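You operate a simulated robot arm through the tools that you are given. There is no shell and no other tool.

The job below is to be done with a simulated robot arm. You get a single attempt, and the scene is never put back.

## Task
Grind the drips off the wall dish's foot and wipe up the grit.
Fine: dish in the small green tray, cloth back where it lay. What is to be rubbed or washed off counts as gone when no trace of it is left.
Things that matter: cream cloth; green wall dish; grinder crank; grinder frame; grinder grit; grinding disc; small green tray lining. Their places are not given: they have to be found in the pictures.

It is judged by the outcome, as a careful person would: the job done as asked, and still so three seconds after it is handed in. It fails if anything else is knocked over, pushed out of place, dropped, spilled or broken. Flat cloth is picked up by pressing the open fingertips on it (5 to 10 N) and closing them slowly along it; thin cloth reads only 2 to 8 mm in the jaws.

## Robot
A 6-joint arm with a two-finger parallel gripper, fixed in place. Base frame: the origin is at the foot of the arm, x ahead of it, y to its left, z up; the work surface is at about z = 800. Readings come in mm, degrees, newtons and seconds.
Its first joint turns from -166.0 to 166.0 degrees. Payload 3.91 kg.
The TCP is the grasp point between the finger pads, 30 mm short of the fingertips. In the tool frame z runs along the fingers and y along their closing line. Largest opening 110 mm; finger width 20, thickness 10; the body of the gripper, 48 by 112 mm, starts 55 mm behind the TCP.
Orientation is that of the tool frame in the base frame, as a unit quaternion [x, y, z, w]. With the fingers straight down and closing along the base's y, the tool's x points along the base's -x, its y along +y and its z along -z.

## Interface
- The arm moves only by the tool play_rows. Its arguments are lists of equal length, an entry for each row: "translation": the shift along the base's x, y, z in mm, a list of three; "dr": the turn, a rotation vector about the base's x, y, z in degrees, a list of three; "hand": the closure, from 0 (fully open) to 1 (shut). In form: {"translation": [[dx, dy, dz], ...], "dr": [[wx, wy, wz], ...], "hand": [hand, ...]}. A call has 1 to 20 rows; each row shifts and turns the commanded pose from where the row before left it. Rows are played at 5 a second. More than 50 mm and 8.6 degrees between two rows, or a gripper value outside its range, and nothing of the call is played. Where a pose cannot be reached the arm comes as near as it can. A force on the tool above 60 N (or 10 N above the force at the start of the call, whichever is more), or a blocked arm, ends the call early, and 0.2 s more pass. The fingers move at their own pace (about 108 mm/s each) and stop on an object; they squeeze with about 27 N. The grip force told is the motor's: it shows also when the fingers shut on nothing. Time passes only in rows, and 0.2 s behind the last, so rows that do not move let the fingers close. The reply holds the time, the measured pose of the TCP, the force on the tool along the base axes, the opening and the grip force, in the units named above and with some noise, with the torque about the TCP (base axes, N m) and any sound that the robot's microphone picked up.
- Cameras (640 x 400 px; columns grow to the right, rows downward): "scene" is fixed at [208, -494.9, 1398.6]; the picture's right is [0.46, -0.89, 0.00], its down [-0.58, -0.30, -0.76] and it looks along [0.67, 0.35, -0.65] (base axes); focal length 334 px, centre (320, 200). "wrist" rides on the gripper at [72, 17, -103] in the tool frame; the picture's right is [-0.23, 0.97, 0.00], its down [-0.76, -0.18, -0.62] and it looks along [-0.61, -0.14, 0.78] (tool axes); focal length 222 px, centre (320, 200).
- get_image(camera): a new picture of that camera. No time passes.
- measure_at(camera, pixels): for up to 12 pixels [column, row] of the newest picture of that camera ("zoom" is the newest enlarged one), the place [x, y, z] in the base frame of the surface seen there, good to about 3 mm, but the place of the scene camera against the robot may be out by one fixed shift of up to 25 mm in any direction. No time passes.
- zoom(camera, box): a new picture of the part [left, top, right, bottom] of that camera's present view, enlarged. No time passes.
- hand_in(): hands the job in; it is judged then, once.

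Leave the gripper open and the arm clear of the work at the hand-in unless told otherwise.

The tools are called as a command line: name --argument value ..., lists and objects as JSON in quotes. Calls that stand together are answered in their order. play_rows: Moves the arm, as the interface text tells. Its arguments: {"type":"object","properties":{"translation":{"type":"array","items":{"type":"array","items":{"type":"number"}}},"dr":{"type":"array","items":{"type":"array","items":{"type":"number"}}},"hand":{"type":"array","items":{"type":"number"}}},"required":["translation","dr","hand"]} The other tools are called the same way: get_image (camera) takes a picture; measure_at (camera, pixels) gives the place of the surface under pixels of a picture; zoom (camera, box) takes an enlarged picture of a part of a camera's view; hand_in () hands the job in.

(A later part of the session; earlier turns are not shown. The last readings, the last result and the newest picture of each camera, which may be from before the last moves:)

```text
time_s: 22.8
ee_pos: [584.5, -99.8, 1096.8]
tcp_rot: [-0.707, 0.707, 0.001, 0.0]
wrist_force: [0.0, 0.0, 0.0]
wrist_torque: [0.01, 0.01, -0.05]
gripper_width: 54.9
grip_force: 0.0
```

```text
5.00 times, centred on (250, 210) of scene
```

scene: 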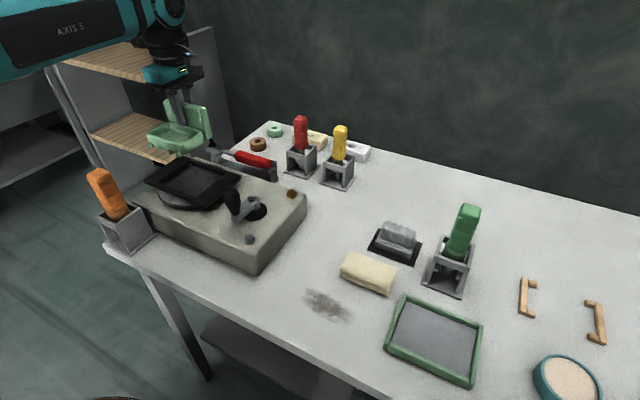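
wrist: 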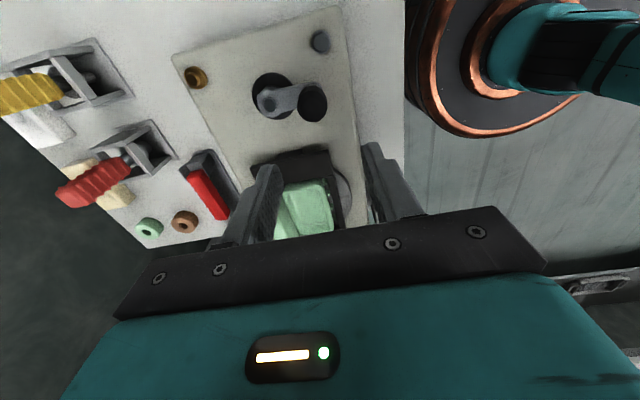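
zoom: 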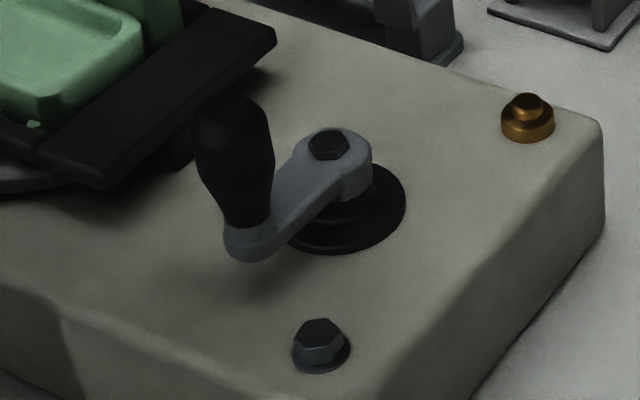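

Measure the knob's top outline, the hub bolt and the arm in the enlarged wrist view (newest zoom is the scene one, so I use wrist pixel positions): knob centre at (314,104), hub bolt at (271,104).

measure_at --camera "wrist" --pixels '[[313, 103], [302, 103], [324, 103], [313, 90], [313, 117], [271, 103], [266, 104], [276, 104], [290, 95], [262, 97], [278, 78], [255, 90]]'

measure_at --camera "zoom" --pixels '[[232, 105], [235, 150], [240, 200], [248, 240], [330, 140], [300, 190], [340, 230], [200, 150], [268, 150], [262, 215], [222, 215], [245, 250]]'

```text
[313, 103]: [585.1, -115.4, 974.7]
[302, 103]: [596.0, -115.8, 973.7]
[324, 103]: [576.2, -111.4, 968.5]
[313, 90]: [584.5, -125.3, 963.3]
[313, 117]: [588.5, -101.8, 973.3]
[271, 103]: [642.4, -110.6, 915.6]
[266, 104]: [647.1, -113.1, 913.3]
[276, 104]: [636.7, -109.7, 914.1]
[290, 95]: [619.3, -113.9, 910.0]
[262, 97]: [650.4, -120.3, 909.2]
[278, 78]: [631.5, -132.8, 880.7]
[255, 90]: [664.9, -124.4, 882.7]
```

```text
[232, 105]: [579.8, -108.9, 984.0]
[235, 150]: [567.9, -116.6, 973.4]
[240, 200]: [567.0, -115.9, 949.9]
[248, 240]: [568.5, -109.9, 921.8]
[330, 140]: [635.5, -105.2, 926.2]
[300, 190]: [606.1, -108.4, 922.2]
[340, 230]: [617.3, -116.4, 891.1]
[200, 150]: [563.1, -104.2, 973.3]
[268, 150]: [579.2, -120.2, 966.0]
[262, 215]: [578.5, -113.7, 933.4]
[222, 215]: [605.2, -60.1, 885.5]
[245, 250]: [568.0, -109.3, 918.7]
```

The knob centre works out to (589,−110), about 28 mm wide, spanning z 925–975. The hub is at (644,−108.5), so the crank radius is 55 mm. I move over the knob and lower to TCP z ≈ 960 with fingers 55 mm apart, leaving the tips about 12 mm above the crank arm.

play_rows --translation '[[4.5, -10.2, 0], [0, 0, -40], [0, 0, -40], [0, 0, -30], [0, 0, -17], [0, 0, -10], [0, 0, 0]]' --dr '[[0, 0, 0], [0, 0, 0], [0, 0, 0], [0, 0, 0], [0, 0, 0], [0, 0, 0], [0, 0, 0]]' --hand '[0.5, 0.5, 0.5, 0.5, 0.5, 0.5, 0.5]'

get_image --camera "wrist"

zoom --camera "scene" --box '[180, 130, 310, 250]'

```text
time_s: 24.4
ee_pos: [587.8, -111.2, 960.1]
tcp_rot: [-0.707, 0.707, 0.0, 0.001]
wrist_force: [0.0, -1.0, -0.9]
wrist_torque: [-0.01, 0.0, 0.0]
gripper_width: 54.9
grip_force: 0.1
```

```text
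taken
```

wrist: 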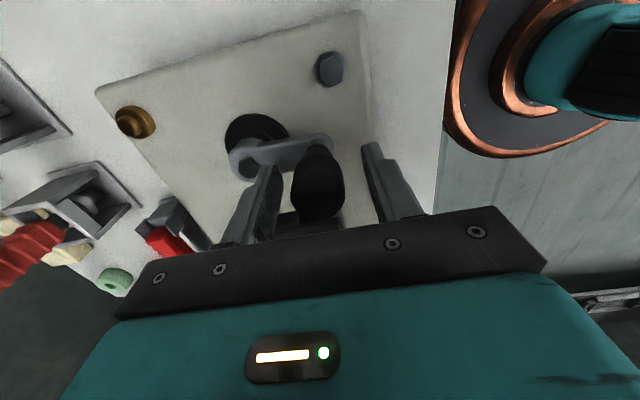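

```text
3.33 times, centred on (245, 190) of scene
```

zoom: 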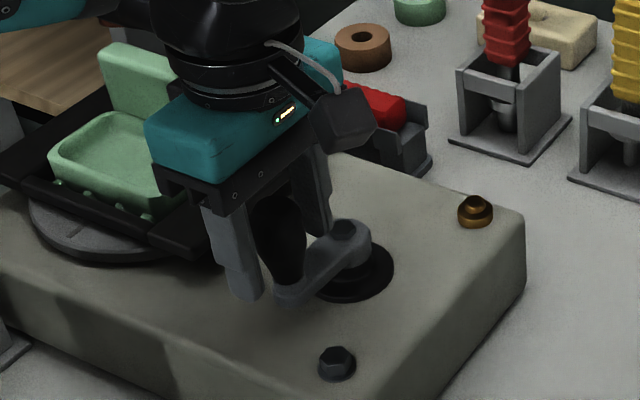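

The knob is between the fingers. I close on it and read the width.

play_rows --translation '[[0, 0, 0], [0, 0, 0], [0, 0, 0], [0, 0, 0]]' --dr '[[0, 0, 0], [0, 0, 0], [0, 0, 0], [0, 0, 0]]' --hand '[0.65, 0.8, 1, 1]'

```text
time_s: 25.4
ee_pos: [589.8, -111.6, 959.6]
tcp_rot: [0.707, -0.707, -0.001, -0.001]
wrist_force: [25.7, -0.1, 4.8]
wrist_torque: [0.0, -0.63, -0.02]
gripper_width: 29.7
grip_force: 44.8
```

Closed at 29.7 mm with a 26 N sideways push toward +x, so the knob centre lies a little further in +x. I shift +2 mm to relieve it.

play_rows --translation '[[1.5, 0, 0], [1, 0, 0], [0, 0, 0]]' --dr '[[0, 0, 0], [0, 0, 0], [0, 0, 0]]' --hand '[1, 1, 1]'

```text
time_s: 26.2
ee_pos: [589.6, -111.0, 960.3]
tcp_rot: [0.707, -0.707, -0.002, 0.001]
wrist_force: [-10.5, 2.2, 3.4]
wrist_torque: [0.05, 0.37, -0.02]
gripper_width: 29.9
grip_force: 44.8
```

The push is now slightly the other way (−10 N), so the knob sits at x ≈ 589.7. I ease back 0.7 mm and try a small turn of about 20° counter-clockwise about the hub (644,−108.5), to see whether it moves freely.

play_rows --translation '[[-0.7, 0, 0], [1.2, -9.4, 0], [2.83, -9.04, 0], [0, 0, 0]]' --dr '[[0, 0, 0], [0, 0, 0], [0, 0, 0], [0, 0, 0]]' --hand '[1, 1, 1, 1]'

get_image --camera "wrist"

zoom --camera "scene" --box '[130, 120, 310, 250]'

```text
time_s: 26.9
ee_pos: [590.3, -115.6, 960.0]
tcp_rot: [0.708, -0.706, -0.004, -0.003]
wrist_force: [-12.5, 45.2, 3.8]
wrist_torque: [1.58, 0.31, 0.08]
gripper_width: 28.5
grip_force: 44.5
stopped in row 3: the force on the tool passed its limit at 81 N (the readings are from after the stop); the commanded pose is now the measured one
```

```text
taken
```

wrist: 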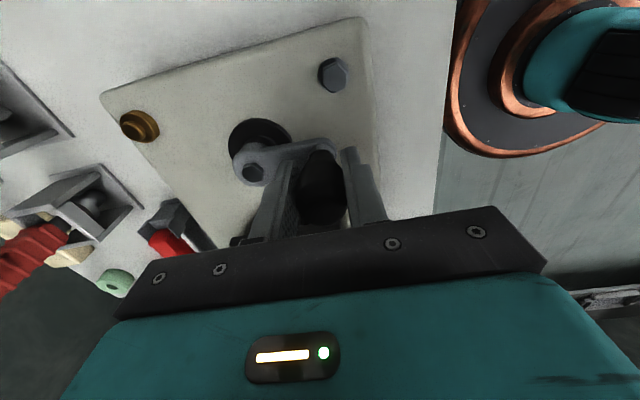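

```text
3.08 times, centred on (220, 185) of scene
```

zoom: 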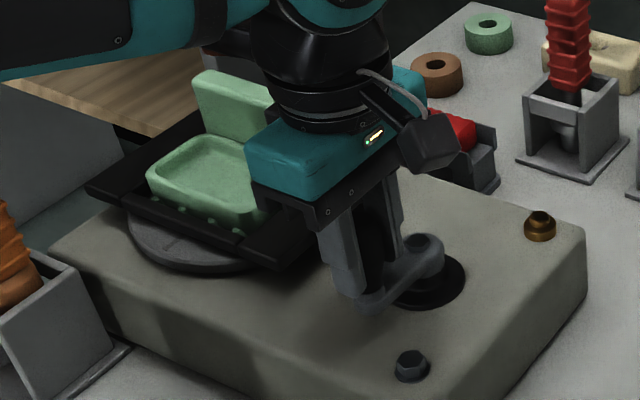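

Turning that way met a hard stop (81 N) after about 5 mm. I go back gently and try the other way (clockwise, toward +y), in small steps.

play_rows --translation '[[0, 3, 0], [-0.3, 2, 0], [0, 2, 0], [0, 2, 0], [0, 2, 0]]' --dr '[[0, 0, 0], [0, 0, 0], [0, 0, 0], [0, 0, 0], [0, 0, 0]]' --hand '[1, 1, 1, 1, 1]'

```text
time_s: 28.1
ee_pos: [591.4, -107.8, 960.4]
tcp_rot: [0.707, -0.707, -0.003, 0.0]
wrist_force: [-1.2, 0.0, 13.8]
wrist_torque: [-0.45, -0.02, -0.01]
gripper_width: 28.6
grip_force: 45.0
```

No sideways resistance now, but there is 14 N upward, so the fingertips may be touching the arm. I raise 2 mm and continue a few steps clockwise.

play_rows --translation '[[0, 1, 2], [0.2, 3, 0], [0.4, 4, 0], [0.6, 4, 0], [0, 0, 0]]' --dr '[[0, 0, 0], [0, 0, 0], [0, 0, 0], [0, 0, 0], [0, 0, 0]]' --hand '[1, 1, 1, 1, 1]'

get_image --camera "wrist"

zoom --camera "scene" --box '[130, 120, 310, 250]'

```text
time_s: 29.2
ee_pos: [593.2, -97.1, 959.6]
tcp_rot: [0.707, -0.707, -0.005, -0.001]
wrist_force: [26.1, -12.6, -22.2]
wrist_torque: [-0.55, -0.66, -0.13]
gripper_width: 28.8
grip_force: 45.5
```

```text
taken
```

wrist: 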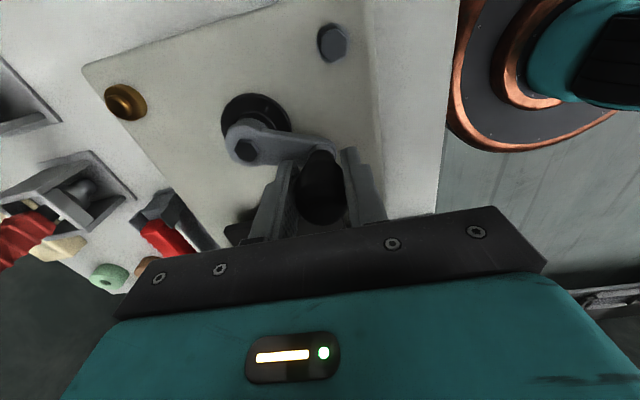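

```text
3.08 times, centred on (220, 185) of scene
```

zoom: 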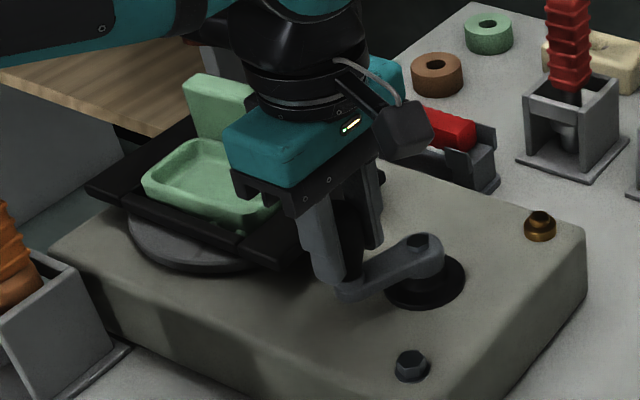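

The crank does turn this way: the arm now points toward the frame's side. I measure hub and arm again for the true circle, and check how the dish sits.

measure_at --camera "wrist" --pixels '[[246, 150], [241, 149], [251, 150], [246, 144], [270, 138], [270, 155], [290, 142], [310, 140], [330, 148], [320, 165], [320, 200], [235, 105]]'

zoom --camera "scene" --box '[150, 140, 240, 210]'

```text
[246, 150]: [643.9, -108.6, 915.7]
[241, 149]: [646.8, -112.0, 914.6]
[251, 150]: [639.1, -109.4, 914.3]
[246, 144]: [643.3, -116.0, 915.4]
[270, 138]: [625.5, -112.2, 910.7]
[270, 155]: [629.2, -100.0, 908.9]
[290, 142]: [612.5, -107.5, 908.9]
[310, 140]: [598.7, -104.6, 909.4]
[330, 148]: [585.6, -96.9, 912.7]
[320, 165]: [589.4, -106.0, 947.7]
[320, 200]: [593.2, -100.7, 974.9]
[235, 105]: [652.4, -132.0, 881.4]
```

```text
5.71 times, centred on (195, 175) of scene
```

zoom: 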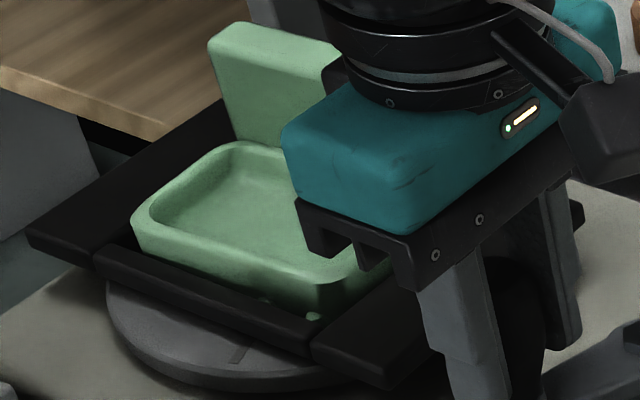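

The hub is at about (643.7,−109.5) and the arm has turned about 13–14° clockwise. The readings show strain (26 N in x, −22 N in z from my lift). I ease the grip a little to let it settle, then close again.

play_rows --translation '[[0, 0, 0], [0, 0, 0], [0, 0, 0]]' --dr '[[0, 0, 0], [0, 0, 0], [0, 0, 0]]' --hand '[0.65, 0.65, 0.65]'

get_image --camera "wrist"

zoom --camera "wrist" --box '[220, 90, 420, 230]'

```text
time_s: 30.1
ee_pos: [592.5, -95.8, 961.2]
tcp_rot: [0.707, -0.707, -0.004, -0.001]
wrist_force: [0.4, 0.8, 0.6]
wrist_torque: [0.0, -0.01, -0.02]
gripper_width: 38.6
grip_force: 0.1
```

```text
taken
```

wrist: 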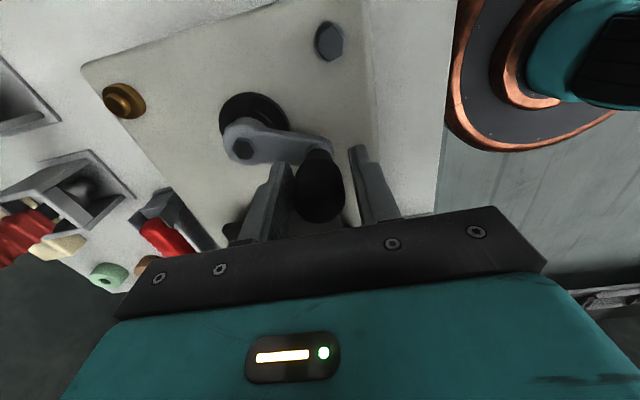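

```text
2.86 times, centred on (320, 160) of wrist
```

zoom: 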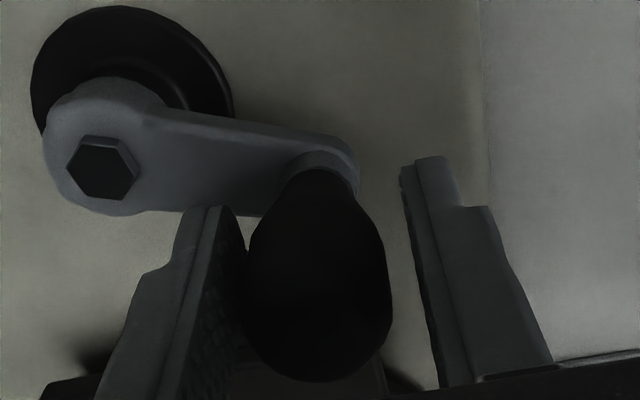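

After opening to 38.6 mm the strain is gone. The knob centre is near (592,−98), so the crank radius is about 54 mm. Gripping the knob in a fixed orientation strains it. It's better to push the knob round with closed fingers held behind it on the same circle. I rise above the knob, close the fingers, and go down behind it on the −y side at about (593,−128).

play_rows --translation '[[0, 0, 20], [0, 0, 38], [0, -16, 0], [0.5, -16, 0], [0, 0, 0], [0, 0, -25], [0, 0, -20], [0, 0, -11]]' --dr '[[0, 0, 0], [0, 0, 0], [0, 0, 0], [0, 0, 0], [0, 0, 0], [0, 0, 0], [0, 0, 0], [0, 0, 0]]' --hand '[0.65, 0.65, 1, 1, 1, 1, 1, 1]'

get_image --camera "wrist"

zoom --camera "scene" --box '[130, 120, 310, 250]'

```text
time_s: 31.9
ee_pos: [593.2, -127.6, 962.5]
tcp_rot: [-0.707, 0.707, 0.002, 0.001]
wrist_force: [0.0, 0.1, -0.7]
wrist_torque: [0.02, 0.0, 0.0]
gripper_width: 0.0
grip_force: 27.3
```

```text
taken
```

wrist: 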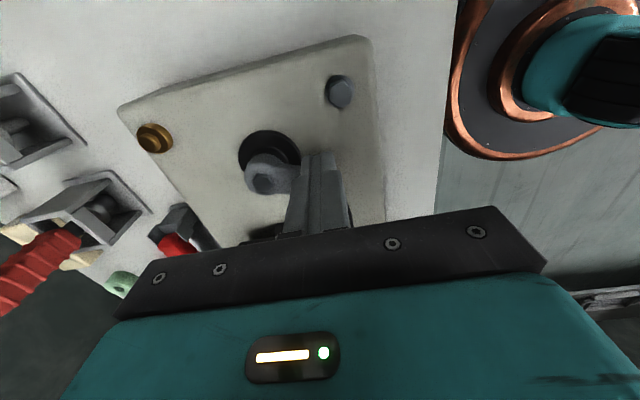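

```text
3.08 times, centred on (220, 185) of scene
```

zoom: 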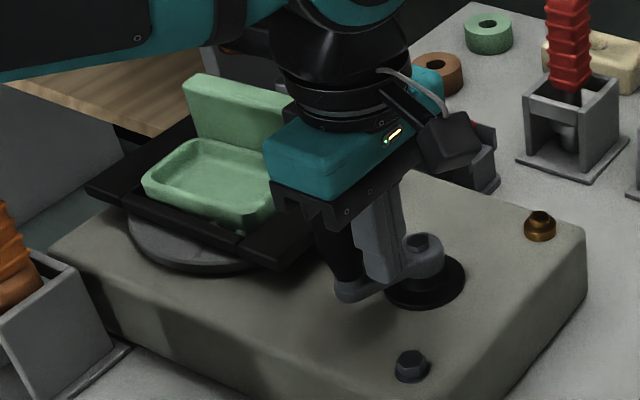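

The closed fingers stand just behind the knob. I push it clockwise along the circle, 8° a row for six rows, and watch the force.

play_rows --translation '[[-2.02, 7.28, 0], [-0.99, 7.5, 0], [0.07, 7.56, 0], [1.11, 7.48, 0], [2.15, 7.25, 0], [3.14, 6.88, 0]]' --dr '[[0, 0, 0], [0, 0, 0], [0, 0, 0], [0, 0, 0], [0, 0, 0], [0, 0, 0]]' --hand '[1, 1, 1, 1, 1, 1]'

zoom --camera "scene" --box '[130, 120, 310, 250]'

get_image --camera "wrist"

```text
time_s: 33.2
ee_pos: [596.3, -84.2, 962.7]
tcp_rot: [0.707, -0.707, -0.004, -0.001]
wrist_force: [-2.0, -2.1, -1.0]
wrist_torque: [-0.03, 0.0, -0.01]
gripper_width: 0.1
grip_force: 27.0
```

```text
3.08 times, centred on (220, 185) of scene
```

zoom: 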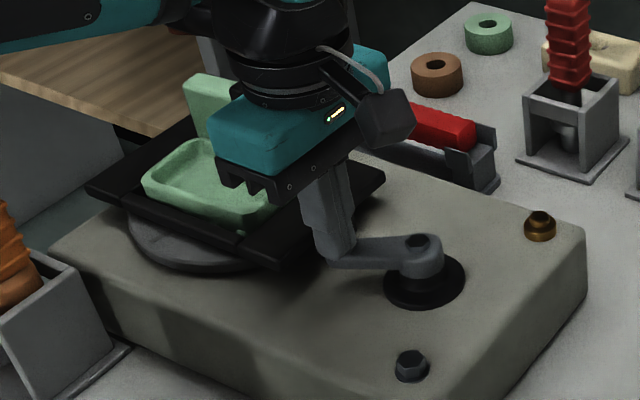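

```text
taken
```

wrist: 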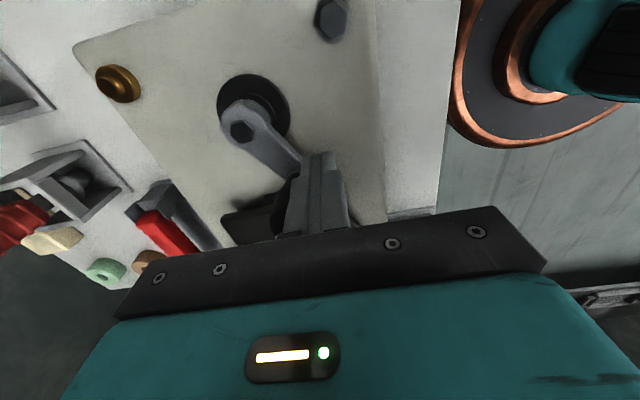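

The crank turns easily that way (about 2 N). I keep pushing round at 12° a row for ten rows.

play_rows --translation '[[6.42, 9.34, 0], [8.22, 7.8, 0], [9.66, 5.92, 0], [10.68, 3.78, 0], [11.23, 1.48, 0], [11.29, -0.89, 0], [10.86, -3.22, 0], [9.96, -5.41, 0], [8.62, -7.36, 0], [6.9, -8.99, 0]]' --dr '[[0, 0, 0], [0, 0, 0], [0, 0, 0], [0, 0, 0], [0, 0, 0], [0, 0, 0], [0, 0, 0], [0, 0, 0], [0, 0, 0], [0, 0, 0]]' --hand '[1, 1, 1, 1, 1, 1, 1, 1, 1, 1]'

get_image --camera "scene"

zoom --camera "scene" --box '[130, 120, 310, 250]'

```text
time_s: 35.5
ee_pos: [687.7, -82.5, 962.8]
tcp_rot: [0.707, -0.707, -0.003, -0.001]
wrist_force: [-0.1, 2.0, -0.6]
wrist_torque: [0.05, 0.0, -0.01]
gripper_width: 0.0
grip_force: 26.9
```

```text
taken
```

scene: 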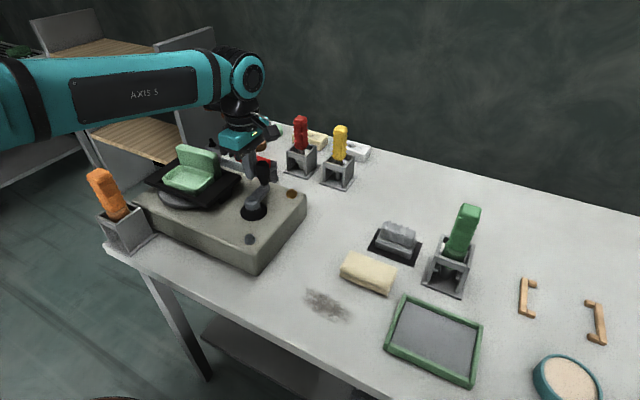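

```text
3.08 times, centred on (220, 185) of scene
```

zoom: 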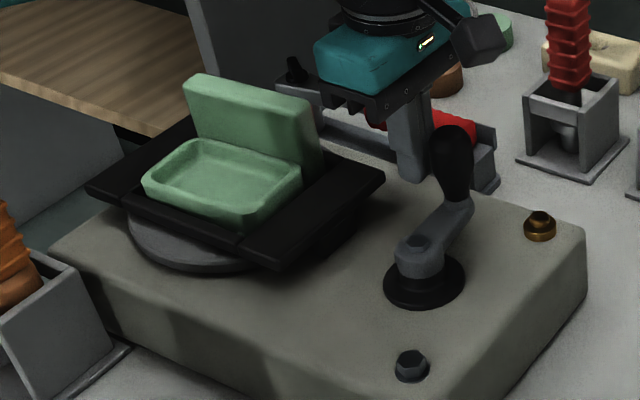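

The crank arm now points away toward +x, and the dish stays upright in its frame. I continue with 20 rows to complete the first turn.

play_rows --translation '[[4.88, -10.23, 0], [2.64, -11.02, 0], [0.3, -11.33, 0], [-2.06, -11.14, 0], [-4.34, -10.47, 0], [-6.42, -9.34, 0], [-8.22, -7.8, 0], [-9.66, -5.92, 0], [-10.68, -3.78, 0], [-11.23, -1.48, 0], [-11.29, 0.89, 0], [-10.86, 3.22, 0], [-9.96, 5.41, 0], [-8.62, 7.36, 0], [-6.9, 8.99, 0], [-4.88, 10.23, 0], [-2.64, 11.02, 0], [-0.3, 11.33, 0], [2.06, 11.14, 0], [4.34, 10.47, 0]]' --dr '[[0, 0, 0], [0, 0, 0], [0, 0, 0], [0, 0, 0], [0, 0, 0], [0, 0, 0], [0, 0, 0], [0, 0, 0], [0, 0, 0], [0, 0, 0], [0, 0, 0], [0, 0, 0], [0, 0, 0], [0, 0, 0], [0, 0, 0], [0, 0, 0], [0, 0, 0], [0, 0, 0], [0, 0, 0], [0, 0, 0]]' --hand '[1, 1, 1, 1, 1, 1, 1, 1, 1, 1, 1, 1, 1, 1, 1, 1, 1, 1, 1, 1]'

zoom --camera "scene" --box '[130, 120, 310, 250]'

zoom --camera "scene" --box '[150, 140, 240, 210]'

```text
time_s: 39.6
ee_pos: [596.1, -84.9, 963.1]
tcp_rot: [-0.707, 0.707, 0.004, 0.001]
wrist_force: [-2.0, -2.1, 1.2]
wrist_torque: [0.03, 0.03, -0.01]
gripper_width: 0.3
grip_force: 26.8
```

```text
3.08 times, centred on (220, 185) of scene
```

zoom: 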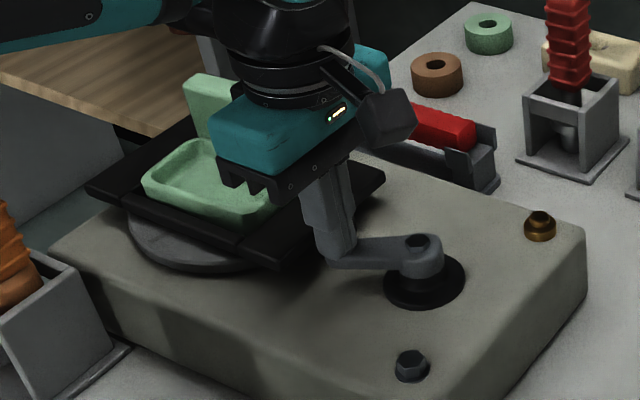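

```text
5.71 times, centred on (195, 175) of scene
```

zoom: 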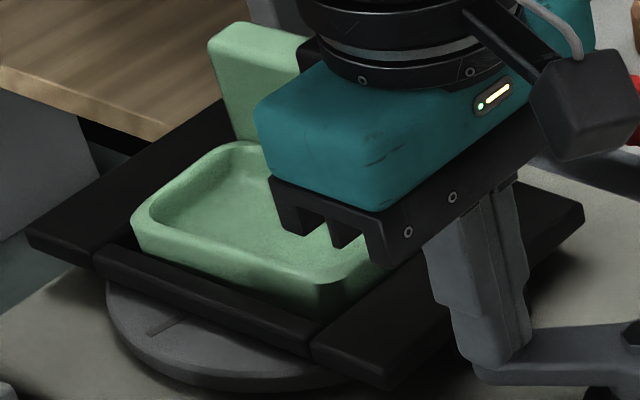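

One full turn is done without trouble, and the drips no longer show above the front rail. I'll give several more turns to be safe, one turn per call at 18° a row.

play_rows --translation '[[10.32, 13.46, 0], [13.98, 9.61, 0], [16.26, 4.82, 0], [16.95, -0.44, 0], [15.99, -5.66, 0], [13.46, -10.32, 0], [9.61, -13.98, 0], [4.82, -16.26, 0], [-0.44, -16.95, 0], [-5.66, -15.99, 0], [-10.32, -13.46, 0], [-13.98, -9.61, 0], [-16.26, -4.82, 0], [-16.95, 0.44, 0], [-15.99, 5.66, 0], [-13.46, 10.32, 0], [-9.61, 13.98, 0], [-4.82, 16.26, 0], [0.44, 16.95, 0], [5.66, 15.99, 0]]' --dr '[[0, 0, 0], [0, 0, 0], [0, 0, 0], [0, 0, 0], [0, 0, 0], [0, 0, 0], [0, 0, 0], [0, 0, 0], [0, 0, 0], [0, 0, 0], [0, 0, 0], [0, 0, 0], [0, 0, 0], [0, 0, 0], [0, 0, 0], [0, 0, 0], [0, 0, 0], [0, 0, 0], [0, 0, 0], [0, 0, 0]]' --hand '[1, 1, 1, 1, 1, 1, 1, 1, 1, 1, 1, 1, 1, 1, 1, 1, 1, 1, 1, 1]'

zoom --camera "scene" --box '[130, 120, 310, 250]'

```text
time_s: 43.4
ee_pos: [591.5, -132.8, 963.3]
tcp_rot: [-0.705, 0.709, 0.0, -0.004]
wrist_force: [-2.9, -67.1, -3.4]
wrist_torque: [-1.17, -0.28, 0.19]
gripper_width: 0.4
grip_force: 27.0
stopped in row 18: the force on the tool passed its limit at 89 N (the readings are from after the stop); the commanded pose is now the measured one
```

```text
3.08 times, centred on (220, 185) of scene
```

zoom: 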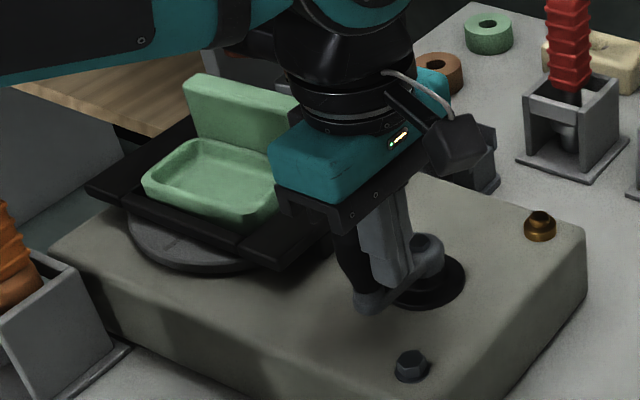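

The push stopped hard at 89 N with the knob near its starting angle, after two full turns. The crank evidently has end stops two turns apart, since the first try the other way was blocked too. I back off from the knob, rise, and look at the dish's foot.

play_rows --translation '[[0, -4, 0], [0, -6, 0], [0, 0, 30], [0, 0, 40], [0, 0, 40], [0, 0, 0]]' --dr '[[0, 0, 0], [0, 0, 0], [0, 0, 0], [0, 0, 0], [0, 0, 0], [0, 0, 0]]' --hand '[1, 1, 1, 1, 0.9, 0.8]'

zoom --camera "scene" --box '[130, 120, 310, 250]'

get_image --camera "wrist"

```text
time_s: 44.8
ee_pos: [593.4, -138.5, 1073.5]
tcp_rot: [-0.706, 0.708, 0.0, -0.001]
wrist_force: [0.7, -0.8, -0.4]
wrist_torque: [0.02, 0.02, 0.0]
gripper_width: 21.9
grip_force: 0.1
```

```text
3.08 times, centred on (220, 185) of scene
```

zoom: 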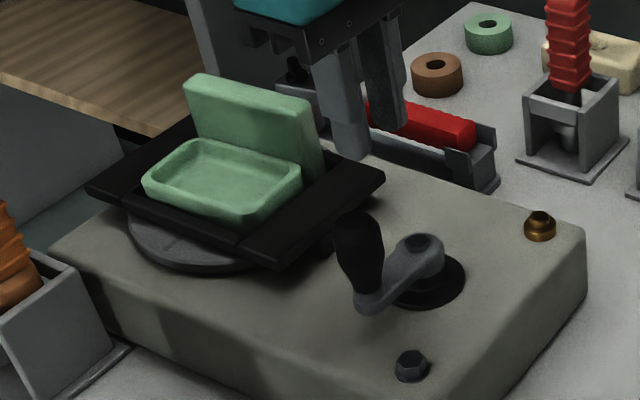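

```text
taken
```

wrist: 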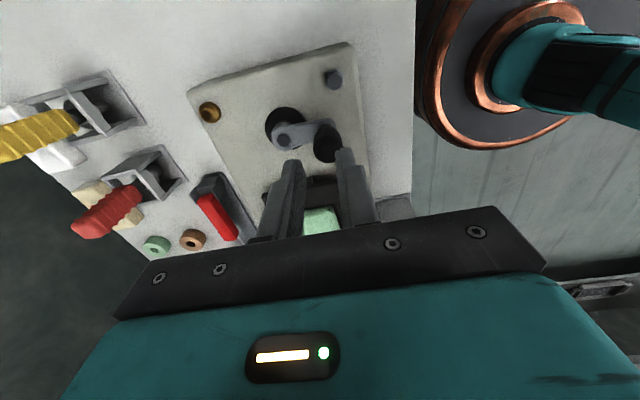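

No drips show above the rail. I move the camera over the frame's front edge to see the dish's front foot more closely.

play_rows --translation '[[-3, 36, 0], [-3, 38, 0], [-3, 38, 0], [-3, 38, 0], [-3, 38, -5], [0, 0, 0]]' --dr '[[0, 0, 0], [0, 0, 0], [0, 0, 0], [0, 0, 0], [0, 0, 0], [0, 0, 0]]' --hand '[0.5, 0.5, 0.5, 0.5, 0.5, 0.5]'

get_image --camera "wrist"

zoom --camera "wrist" --box '[220, 40, 380, 150]'

```text
time_s: 46.2
ee_pos: [576.1, 49.8, 1068.8]
tcp_rot: [-0.706, 0.708, -0.001, -0.001]
wrist_force: [-0.3, 0.2, 0.2]
wrist_torque: [0.01, 0.0, -0.01]
gripper_width: 54.8
grip_force: 0.1
```

```text
taken
```

wrist: 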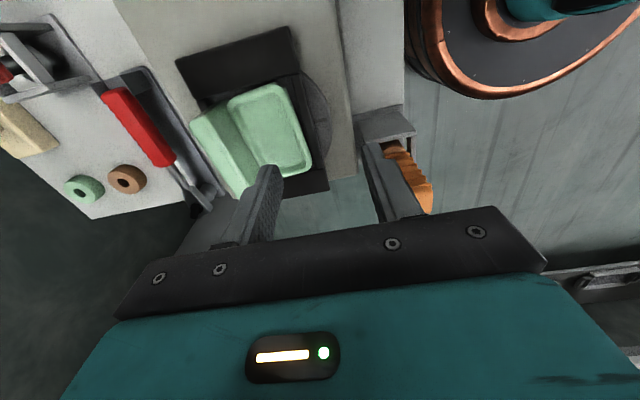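

```text
3.64 times, centred on (300, 95) of wrist
```

zoom: 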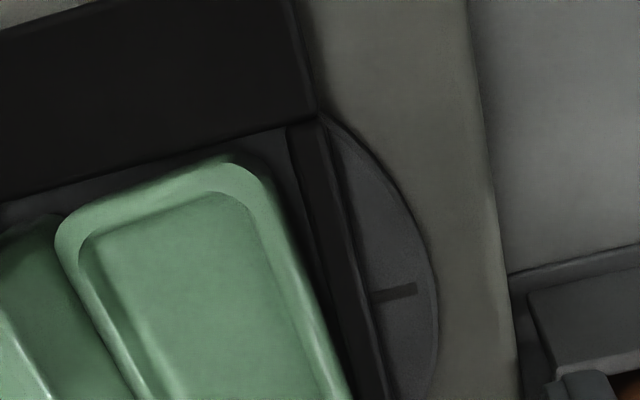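

No drip shows in the gap, but it's dark there. I'll lift the dish to check it in full light. First I go above its back plate and measure where it stands now.

play_rows --translation '[[37, 8, -8], [37, 8, -8], [37, 6, -8], [0, 0, 0]]' --dr '[[0, 0, 0], [0, 0, 0], [0, 0, 0], [0, 0, 0]]' --hand '[0.45, 0.45, 0.45, 0.45]'

get_image --camera "wrist"

zoom --camera "wrist" --box '[220, 20, 440, 180]'

```text
time_s: 47.2
ee_pos: [686.9, 71.2, 1044.2]
tcp_rot: [-0.707, 0.708, 0.001, -0.002]
wrist_force: [0.4, 0.3, -0.7]
wrist_torque: [-0.01, -0.01, 0.0]
gripper_width: 60.5
grip_force: 0.1
```

```text
taken
```

wrist: 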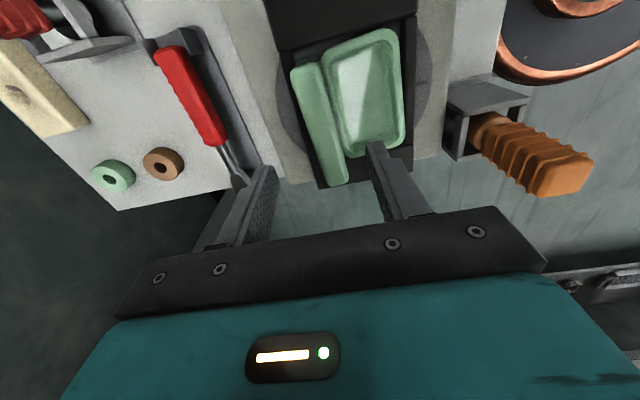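

```text
2.50 times, centred on (330, 100) of wrist
```

zoom: 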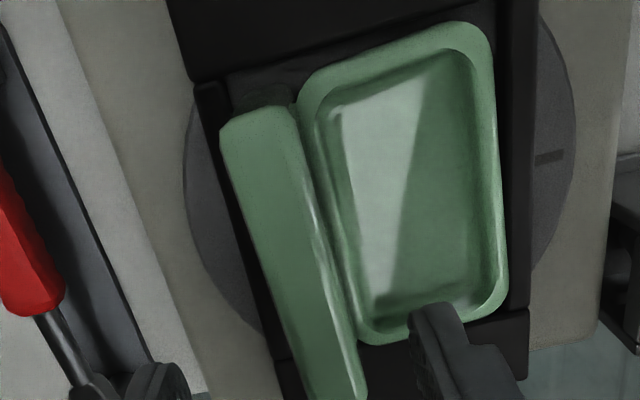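

measure_at --camera "zoom" --pixels '[[225, 135], [288, 115], [320, 390], [358, 385], [260, 200], [310, 200], [285, 200], [340, 340], [300, 340], [497, 150], [503, 270], [400, 45]]'

```text
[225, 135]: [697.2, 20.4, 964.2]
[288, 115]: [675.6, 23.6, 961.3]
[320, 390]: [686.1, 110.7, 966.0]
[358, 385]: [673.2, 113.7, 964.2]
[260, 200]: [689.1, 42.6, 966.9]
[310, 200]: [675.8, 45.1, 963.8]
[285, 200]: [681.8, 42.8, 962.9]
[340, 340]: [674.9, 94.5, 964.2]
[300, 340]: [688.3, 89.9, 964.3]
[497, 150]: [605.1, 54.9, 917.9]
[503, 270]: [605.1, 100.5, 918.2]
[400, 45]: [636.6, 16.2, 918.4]
```

The plate top is at z 964, x ≈ 675–698, still square to the frame. I lower around it to TCP z ≈ 953 and close.

play_rows --translation '[[0, 0, -40], [0, 0, -30], [0, 0, -15], [0, 0, -6], [0, 0, 0], [0, 0, 0], [0, 0, 0], [0, 0, 0]]' --dr '[[0, 0, 0], [0, 0, 0], [0, 0, 0], [0, 0, 0], [0, 0, 0], [0, 0, 0], [0, 0, 0], [0, 0, 0]]' --hand '[0.45, 0.45, 0.45, 0.45, 0.6, 0.75, 1, 1]'

```text
time_s: 49.0
ee_pos: [687.0, 70.7, 953.8]
tcp_rot: [-0.706, 0.708, 0.0, -0.001]
wrist_force: [-1.8, 0.7, 0.5]
wrist_torque: [-0.04, -0.05, 0.0]
gripper_width: 23.9
grip_force: 27.2
```

Gripped at 23.9 mm again. I lift slowly straight up, clear of the frame, to a height where the foot can be seen.

play_rows --translation '[[0, 0, 5], [0, 0, 8], [0, 0, 12], [0, 0, 20], [0, 0, 30], [0, 0, 35], [0, 0, 0]]' --dr '[[0, 0, 0], [0, 0, 0], [0, 0, 0], [0, 0, 0], [0, 0, 0], [0, 0, 0], [0, 0, 0]]' --hand '[1, 1, 1, 1, 1, 1, 1]'

zoom --camera "scene" --box '[130, 90, 270, 200]'

zoom --camera "scene" --box '[140, 100, 220, 170]'

```text
time_s: 50.6
ee_pos: [688.3, 70.4, 1063.3]
tcp_rot: [-0.706, 0.708, 0.001, -0.001]
wrist_force: [0.1, 0.4, -4.3]
wrist_torque: [0.0, -0.09, 0.04]
gripper_width: 24.0
grip_force: 27.3
```

```text
3.64 times, centred on (200, 145) of scene
```

zoom: 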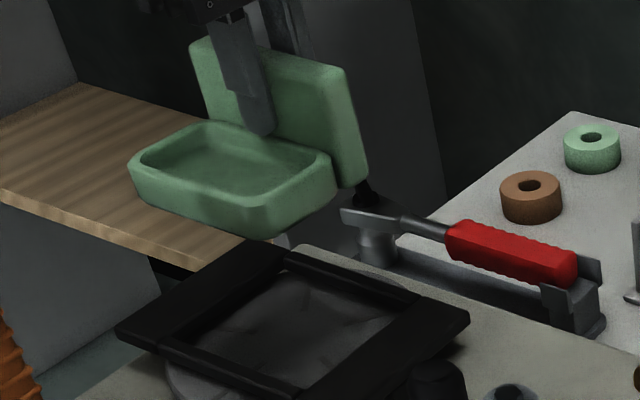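

```text
5.71 times, centred on (180, 135) of scene
```

zoom: 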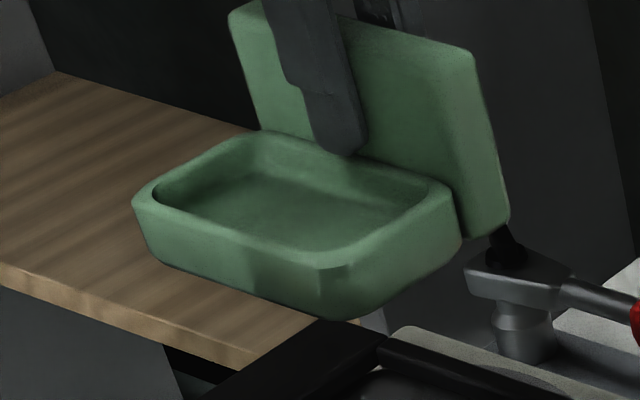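

All four drips are gone from the foot. Now the tray: I enlarge it in the scene view and measure its inner edges and lining, to be sure the dish fits.

zoom --camera "scene" --box '[370, 285, 500, 395]'

measure_at --camera "zoom" --pixels '[[170, 66], [190, 80], [498, 180], [515, 190], [490, 195], [455, 350], [475, 375], [450, 360], [90, 225], [110, 225], [300, 200], [120, 215]]'

```text
3.64 times, centred on (435, 340) of scene
```

zoom: 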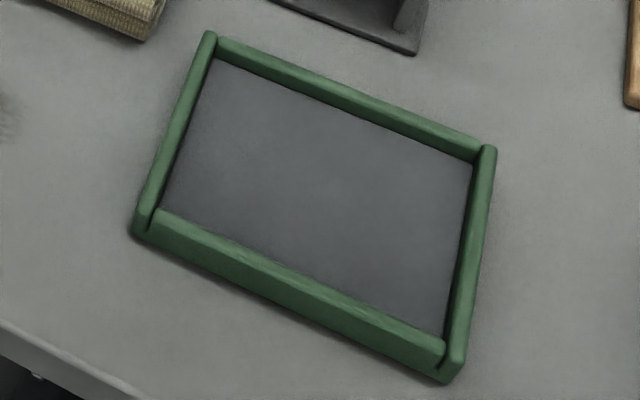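

```text
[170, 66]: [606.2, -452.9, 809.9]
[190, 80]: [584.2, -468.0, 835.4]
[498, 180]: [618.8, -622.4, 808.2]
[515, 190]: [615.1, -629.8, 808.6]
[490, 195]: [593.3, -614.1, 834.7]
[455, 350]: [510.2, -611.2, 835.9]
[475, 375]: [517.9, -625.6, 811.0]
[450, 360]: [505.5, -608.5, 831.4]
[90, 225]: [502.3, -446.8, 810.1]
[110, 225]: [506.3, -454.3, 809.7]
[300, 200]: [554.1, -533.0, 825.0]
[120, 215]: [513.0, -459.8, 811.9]
```

I re-pick pixels on this enlarged picture: inner lining corners near (215,68), (466,166), (440,325) and (166,206), and the mid-points of the rims.

measure_at --camera "zoom" --pixels '[[216, 70], [464, 168], [440, 325], [168, 206], [180, 125], [478, 250], [350, 100], [300, 283], [340, 112], [302, 265], [196, 130], [456, 245]]'

measure_at --camera "zoom" --pixels '[[184, 130], [188, 130], [192, 130], [470, 250], [465, 250], [461, 250], [348, 105], [346, 110], [344, 115], [300, 275], [301, 270], [303, 260]]'

```text
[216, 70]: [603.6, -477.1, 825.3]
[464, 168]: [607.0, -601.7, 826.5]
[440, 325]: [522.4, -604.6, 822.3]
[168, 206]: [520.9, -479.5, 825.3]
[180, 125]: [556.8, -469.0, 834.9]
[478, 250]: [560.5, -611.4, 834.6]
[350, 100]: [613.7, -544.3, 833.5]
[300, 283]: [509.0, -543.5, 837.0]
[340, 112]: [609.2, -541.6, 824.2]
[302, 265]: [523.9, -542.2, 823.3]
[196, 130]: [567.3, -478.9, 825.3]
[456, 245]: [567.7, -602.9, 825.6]
```

```text
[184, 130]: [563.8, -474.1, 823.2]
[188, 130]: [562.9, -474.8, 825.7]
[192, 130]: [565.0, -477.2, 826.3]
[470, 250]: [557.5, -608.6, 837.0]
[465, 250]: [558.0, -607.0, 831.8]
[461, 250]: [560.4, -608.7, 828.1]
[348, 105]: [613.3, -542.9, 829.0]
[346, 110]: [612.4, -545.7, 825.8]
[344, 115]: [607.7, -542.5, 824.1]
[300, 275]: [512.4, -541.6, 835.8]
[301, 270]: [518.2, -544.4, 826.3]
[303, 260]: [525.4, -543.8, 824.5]
```

In scene coordinates the tray's inside spans x 514–612, y −608…−474, lining z 825. Corrected by about (+13.5, 0, −11.5), the inside centre is (576.5,−541) with the lining at z ≈ 813.5. The dish, 92 × 107 mm, fits in the 98 × 134 mm inside. I carry it high to TCP (611,−540), above the tray.

play_rows --translation '[[-2.5, -20, 6], [-4.5, -35, 6], [-5.72, -45, 0], [-5.72, -45, 0], [-5.72, -45, 0], [-5.72, -45, 0], [-5.72, -45, 0], [-5.72, -45, 0], [-5.72, -45, 0], [-5.72, -45, 0], [-5.72, -45, 0], [-5.72, -45, 0], [-5.72, -45, 0], [-4.5, -35, 0], [-2.5, -20, 0], [-0.7, -5.4, 0], [0, 0, 0]]' --dr '[[0, 0, 0], [0, 0, 0], [0, 0, 0], [0, 0, 0], [0, 0, 0], [0, 0, 0], [0, 0, 0], [0, 0, 0], [0, 0, 0], [0, 0, 0], [0, 0, 0], [0, 0, 0], [0, 0, 0], [0, 0, 0], [0, 0, 0], [0, 0, 0], [0, 0, 0]]' --hand '[1, 1, 1, 1, 1, 1, 1, 1, 1, 1, 1, 1, 1, 1, 1, 1, 1]'

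get_image --camera "scene"

zoom --camera "scene" --box '[380, 150, 560, 300]'

get_image --camera "wrist"

```text
time_s: 54.2
ee_pos: [609.9, -541.0, 1074.4]
tcp_rot: [-0.706, 0.708, 0.0, -0.001]
wrist_force: [0.6, -0.2, -3.8]
wrist_torque: [-0.04, -0.12, 0.01]
gripper_width: 23.9
grip_force: 27.1
```

```text
taken
```

scene: 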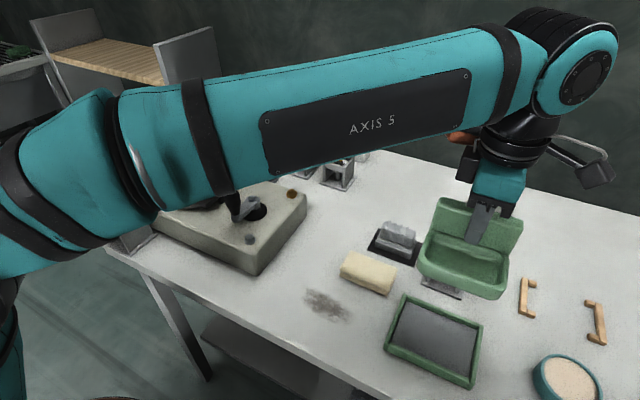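

```text
2.67 times, centred on (470, 225) of scene
```

zoom: 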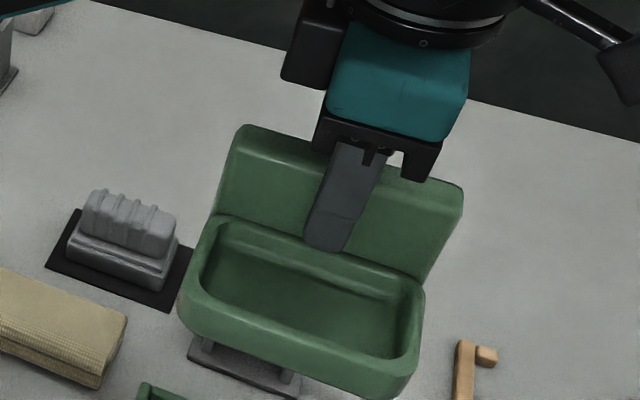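

```text
taken
```

wrist: 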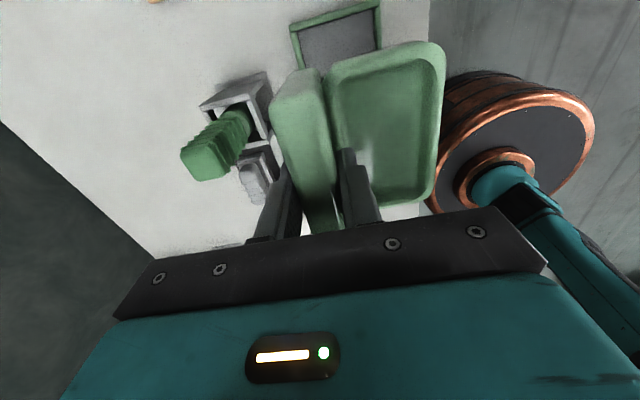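

The drips are gone: the dish's front foot is smooth in the enlarged view. The tray's far end shows at the top of the wrist view, so I measure its rims there to check the scene-based placement.

zoom --camera "wrist" --box '[270, 0, 400, 80]'

measure_at --camera "wrist" --pixels '[[294, 35], [299, 62], [303, 45], [300, 30], [335, 14], [335, 22], [370, 10], [378, 8], [379, 30], [374, 30], [372, 38], [292, 27]]'

```text
4.92 times, centred on (335, 40) of wrist
```

zoom: 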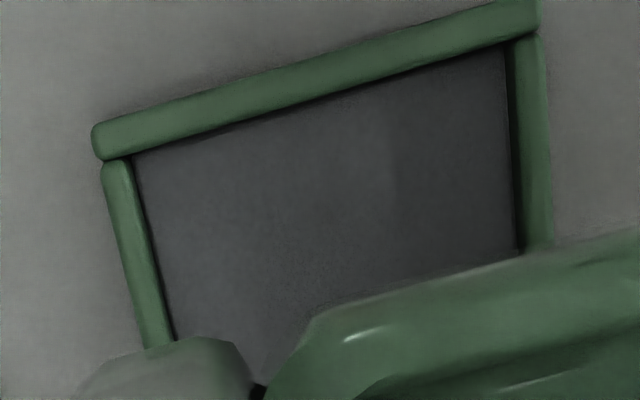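

```text
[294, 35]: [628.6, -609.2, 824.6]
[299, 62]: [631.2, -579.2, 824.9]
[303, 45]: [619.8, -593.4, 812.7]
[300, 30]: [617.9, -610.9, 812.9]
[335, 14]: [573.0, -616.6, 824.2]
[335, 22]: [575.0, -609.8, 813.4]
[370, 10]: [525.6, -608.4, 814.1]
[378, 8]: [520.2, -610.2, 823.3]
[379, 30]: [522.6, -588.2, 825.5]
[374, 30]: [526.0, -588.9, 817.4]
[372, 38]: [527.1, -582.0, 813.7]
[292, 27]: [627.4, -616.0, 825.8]
```

measure_at --camera "zoom" --pixels '[[130, 250], [138, 250], [146, 250], [152, 250], [158, 250], [160, 300], [500, 150], [507, 150], [513, 150], [518, 150], [525, 150], [535, 150]]'

measure_at --camera "zoom" --pixels '[[300, 80], [303, 90], [306, 100], [310, 110], [313, 120], [400, 45], [405, 60], [408, 70], [411, 80], [200, 125], [203, 135], [206, 145]]'

```text
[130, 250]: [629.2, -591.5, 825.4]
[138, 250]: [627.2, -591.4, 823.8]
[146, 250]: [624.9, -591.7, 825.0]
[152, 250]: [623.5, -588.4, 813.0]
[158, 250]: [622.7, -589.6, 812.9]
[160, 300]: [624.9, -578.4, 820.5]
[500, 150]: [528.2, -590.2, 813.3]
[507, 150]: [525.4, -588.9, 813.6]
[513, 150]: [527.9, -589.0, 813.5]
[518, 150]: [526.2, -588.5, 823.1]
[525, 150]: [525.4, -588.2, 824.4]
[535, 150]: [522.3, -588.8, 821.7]
```

```text
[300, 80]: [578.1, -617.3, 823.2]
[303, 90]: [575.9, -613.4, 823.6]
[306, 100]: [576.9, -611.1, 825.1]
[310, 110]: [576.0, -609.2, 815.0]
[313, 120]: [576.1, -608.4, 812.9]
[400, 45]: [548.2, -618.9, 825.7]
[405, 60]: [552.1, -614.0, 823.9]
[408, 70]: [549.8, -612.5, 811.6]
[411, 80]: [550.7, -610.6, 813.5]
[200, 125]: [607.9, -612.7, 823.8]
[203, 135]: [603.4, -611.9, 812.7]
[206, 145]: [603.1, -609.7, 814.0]
```

The tray's inside is x 526.5–624.5 (centre 575.5) and y down to −610, with lining z 813.3 and rim 824.5. I check the held dish's front edge once more relative to the TCP.

measure_at --camera "wrist" --pixels '[[444, 75], [445, 80], [443, 100], [441, 130], [438, 160], [434, 185], [280, 100], [275, 110], [283, 130], [400, 44], [390, 46], [405, 202]]'

```text
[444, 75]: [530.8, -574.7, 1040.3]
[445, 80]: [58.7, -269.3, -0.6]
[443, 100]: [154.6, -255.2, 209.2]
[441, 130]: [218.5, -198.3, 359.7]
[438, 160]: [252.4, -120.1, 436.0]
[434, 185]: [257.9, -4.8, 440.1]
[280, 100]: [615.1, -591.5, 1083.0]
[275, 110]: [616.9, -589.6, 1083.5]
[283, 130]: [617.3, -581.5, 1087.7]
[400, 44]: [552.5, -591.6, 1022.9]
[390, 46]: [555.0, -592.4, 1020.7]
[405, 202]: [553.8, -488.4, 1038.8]
```

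The dish spans x ≈ 530–622 and y ≈ −593…−487, centred over the tray. I lower in bulk to just above the rim and then in small steps until the lining takes it, expecting TCP z ≈ 876.

play_rows --translation '[[-0.4, -0.8, -30], [0, 0, -40], [0, 0, -40], [0, 0, -35], [0, 0, -20], [0, 0, -11], [0, 0, -6], [0, 0, -5], [0, 0, 0]]' --dr '[[0, 0, 0], [0, 0, 0], [0, 0, 0], [0, 0, 0], [0, 0, 0], [0, 0, 0], [0, 0, 0], [0, 0, 0], [0, 0, 0]]' --hand '[1, 1, 1, 1, 1, 1, 1, 1, 1]'

zoom --camera "scene" --box '[370, 270, 500, 395]'

```text
time_s: 56.2
ee_pos: [610.0, -540.0, 888.2]
tcp_rot: [-0.706, 0.708, 0.0, -0.001]
wrist_force: [0.2, 0.2, -3.1]
wrist_torque: [-0.02, -0.1, 0.03]
gripper_width: 24.1
grip_force: 26.9
```

```text
3.20 times, centred on (435, 332) of scene
```

zoom: 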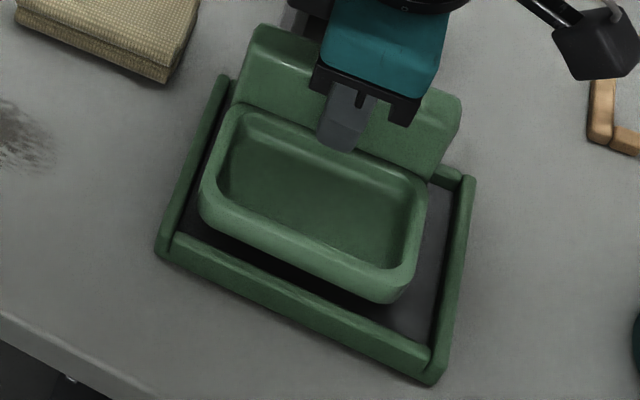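

The foot is level with the rim and well inside it. I continue down in small steps.

play_rows --translation '[[0, 0, -3], [0, 0, -3], [0, 0, -2.5], [0, 0, -2], [0, 0, -1.5], [0, 0, 0]]' --dr '[[0, 0, 0], [0, 0, 0], [0, 0, 0], [0, 0, 0], [0, 0, 0], [0, 0, 0]]' --hand '[1, 1, 1, 1, 1, 1]'

```text
time_s: 57.6
ee_pos: [609.8, -539.7, 876.7]
tcp_rot: [-0.706, 0.709, 0.0, -0.001]
wrist_force: [-0.3, -0.6, 0.9]
wrist_torque: [-0.01, -0.12, -0.03]
gripper_width: 24.2
grip_force: 26.9
```

The lining took the weight at z 876.7, as expected. I open the fingers gently and rise.

play_rows --translation '[[0, 0, 0], [0, 0, 0], [0, 0, 0], [0, 0, 0], [0, 0, 20], [0, 0, 40], [0, 0, 40], [0, 0, 40], [0, 0, 40]]' --dr '[[0, 0, 0], [0, 0, 0], [0, 0, 0], [0, 0, 0], [0, 0, 0], [0, 0, 0], [0, 0, 0], [0, 0, 0], [0, 0, 0]]' --hand '[0.75, 0.65, 0.55, 0.5, 0.5, 0.5, 0.5, 0.5, 0.5]'

get_image --camera "scene"

zoom --camera "scene" --box '[370, 270, 500, 395]'

get_image --camera "wrist"

```text
time_s: 59.6
ee_pos: [611.1, -540.6, 1054.7]
tcp_rot: [-0.707, 0.708, 0.001, -0.002]
wrist_force: [0.8, -0.2, 0.2]
wrist_torque: [0.01, 0.01, -0.04]
gripper_width: 55.1
grip_force: 0.0
```

```text
taken
```

scene: 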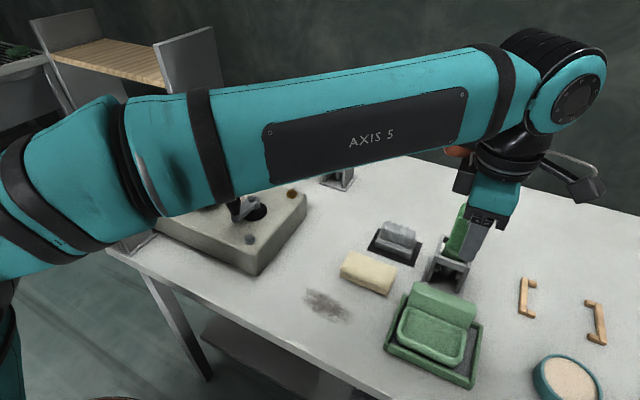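

```text
3.20 times, centred on (435, 332) of scene
```

zoom: 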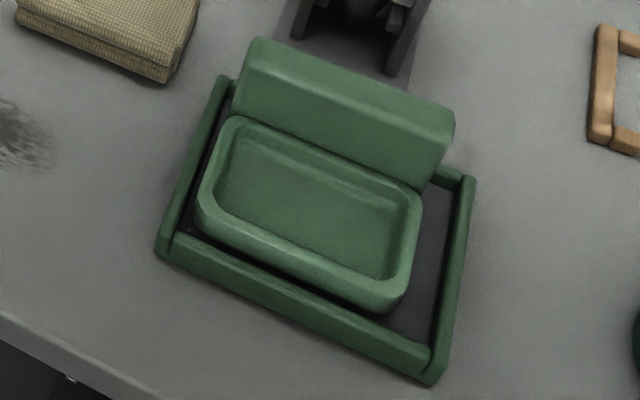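

```text
taken
```

wrist: 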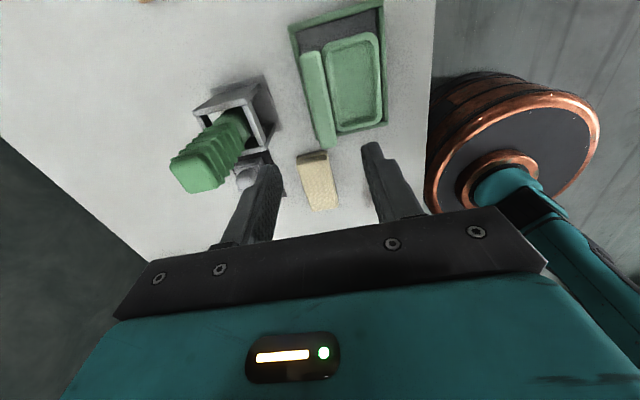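

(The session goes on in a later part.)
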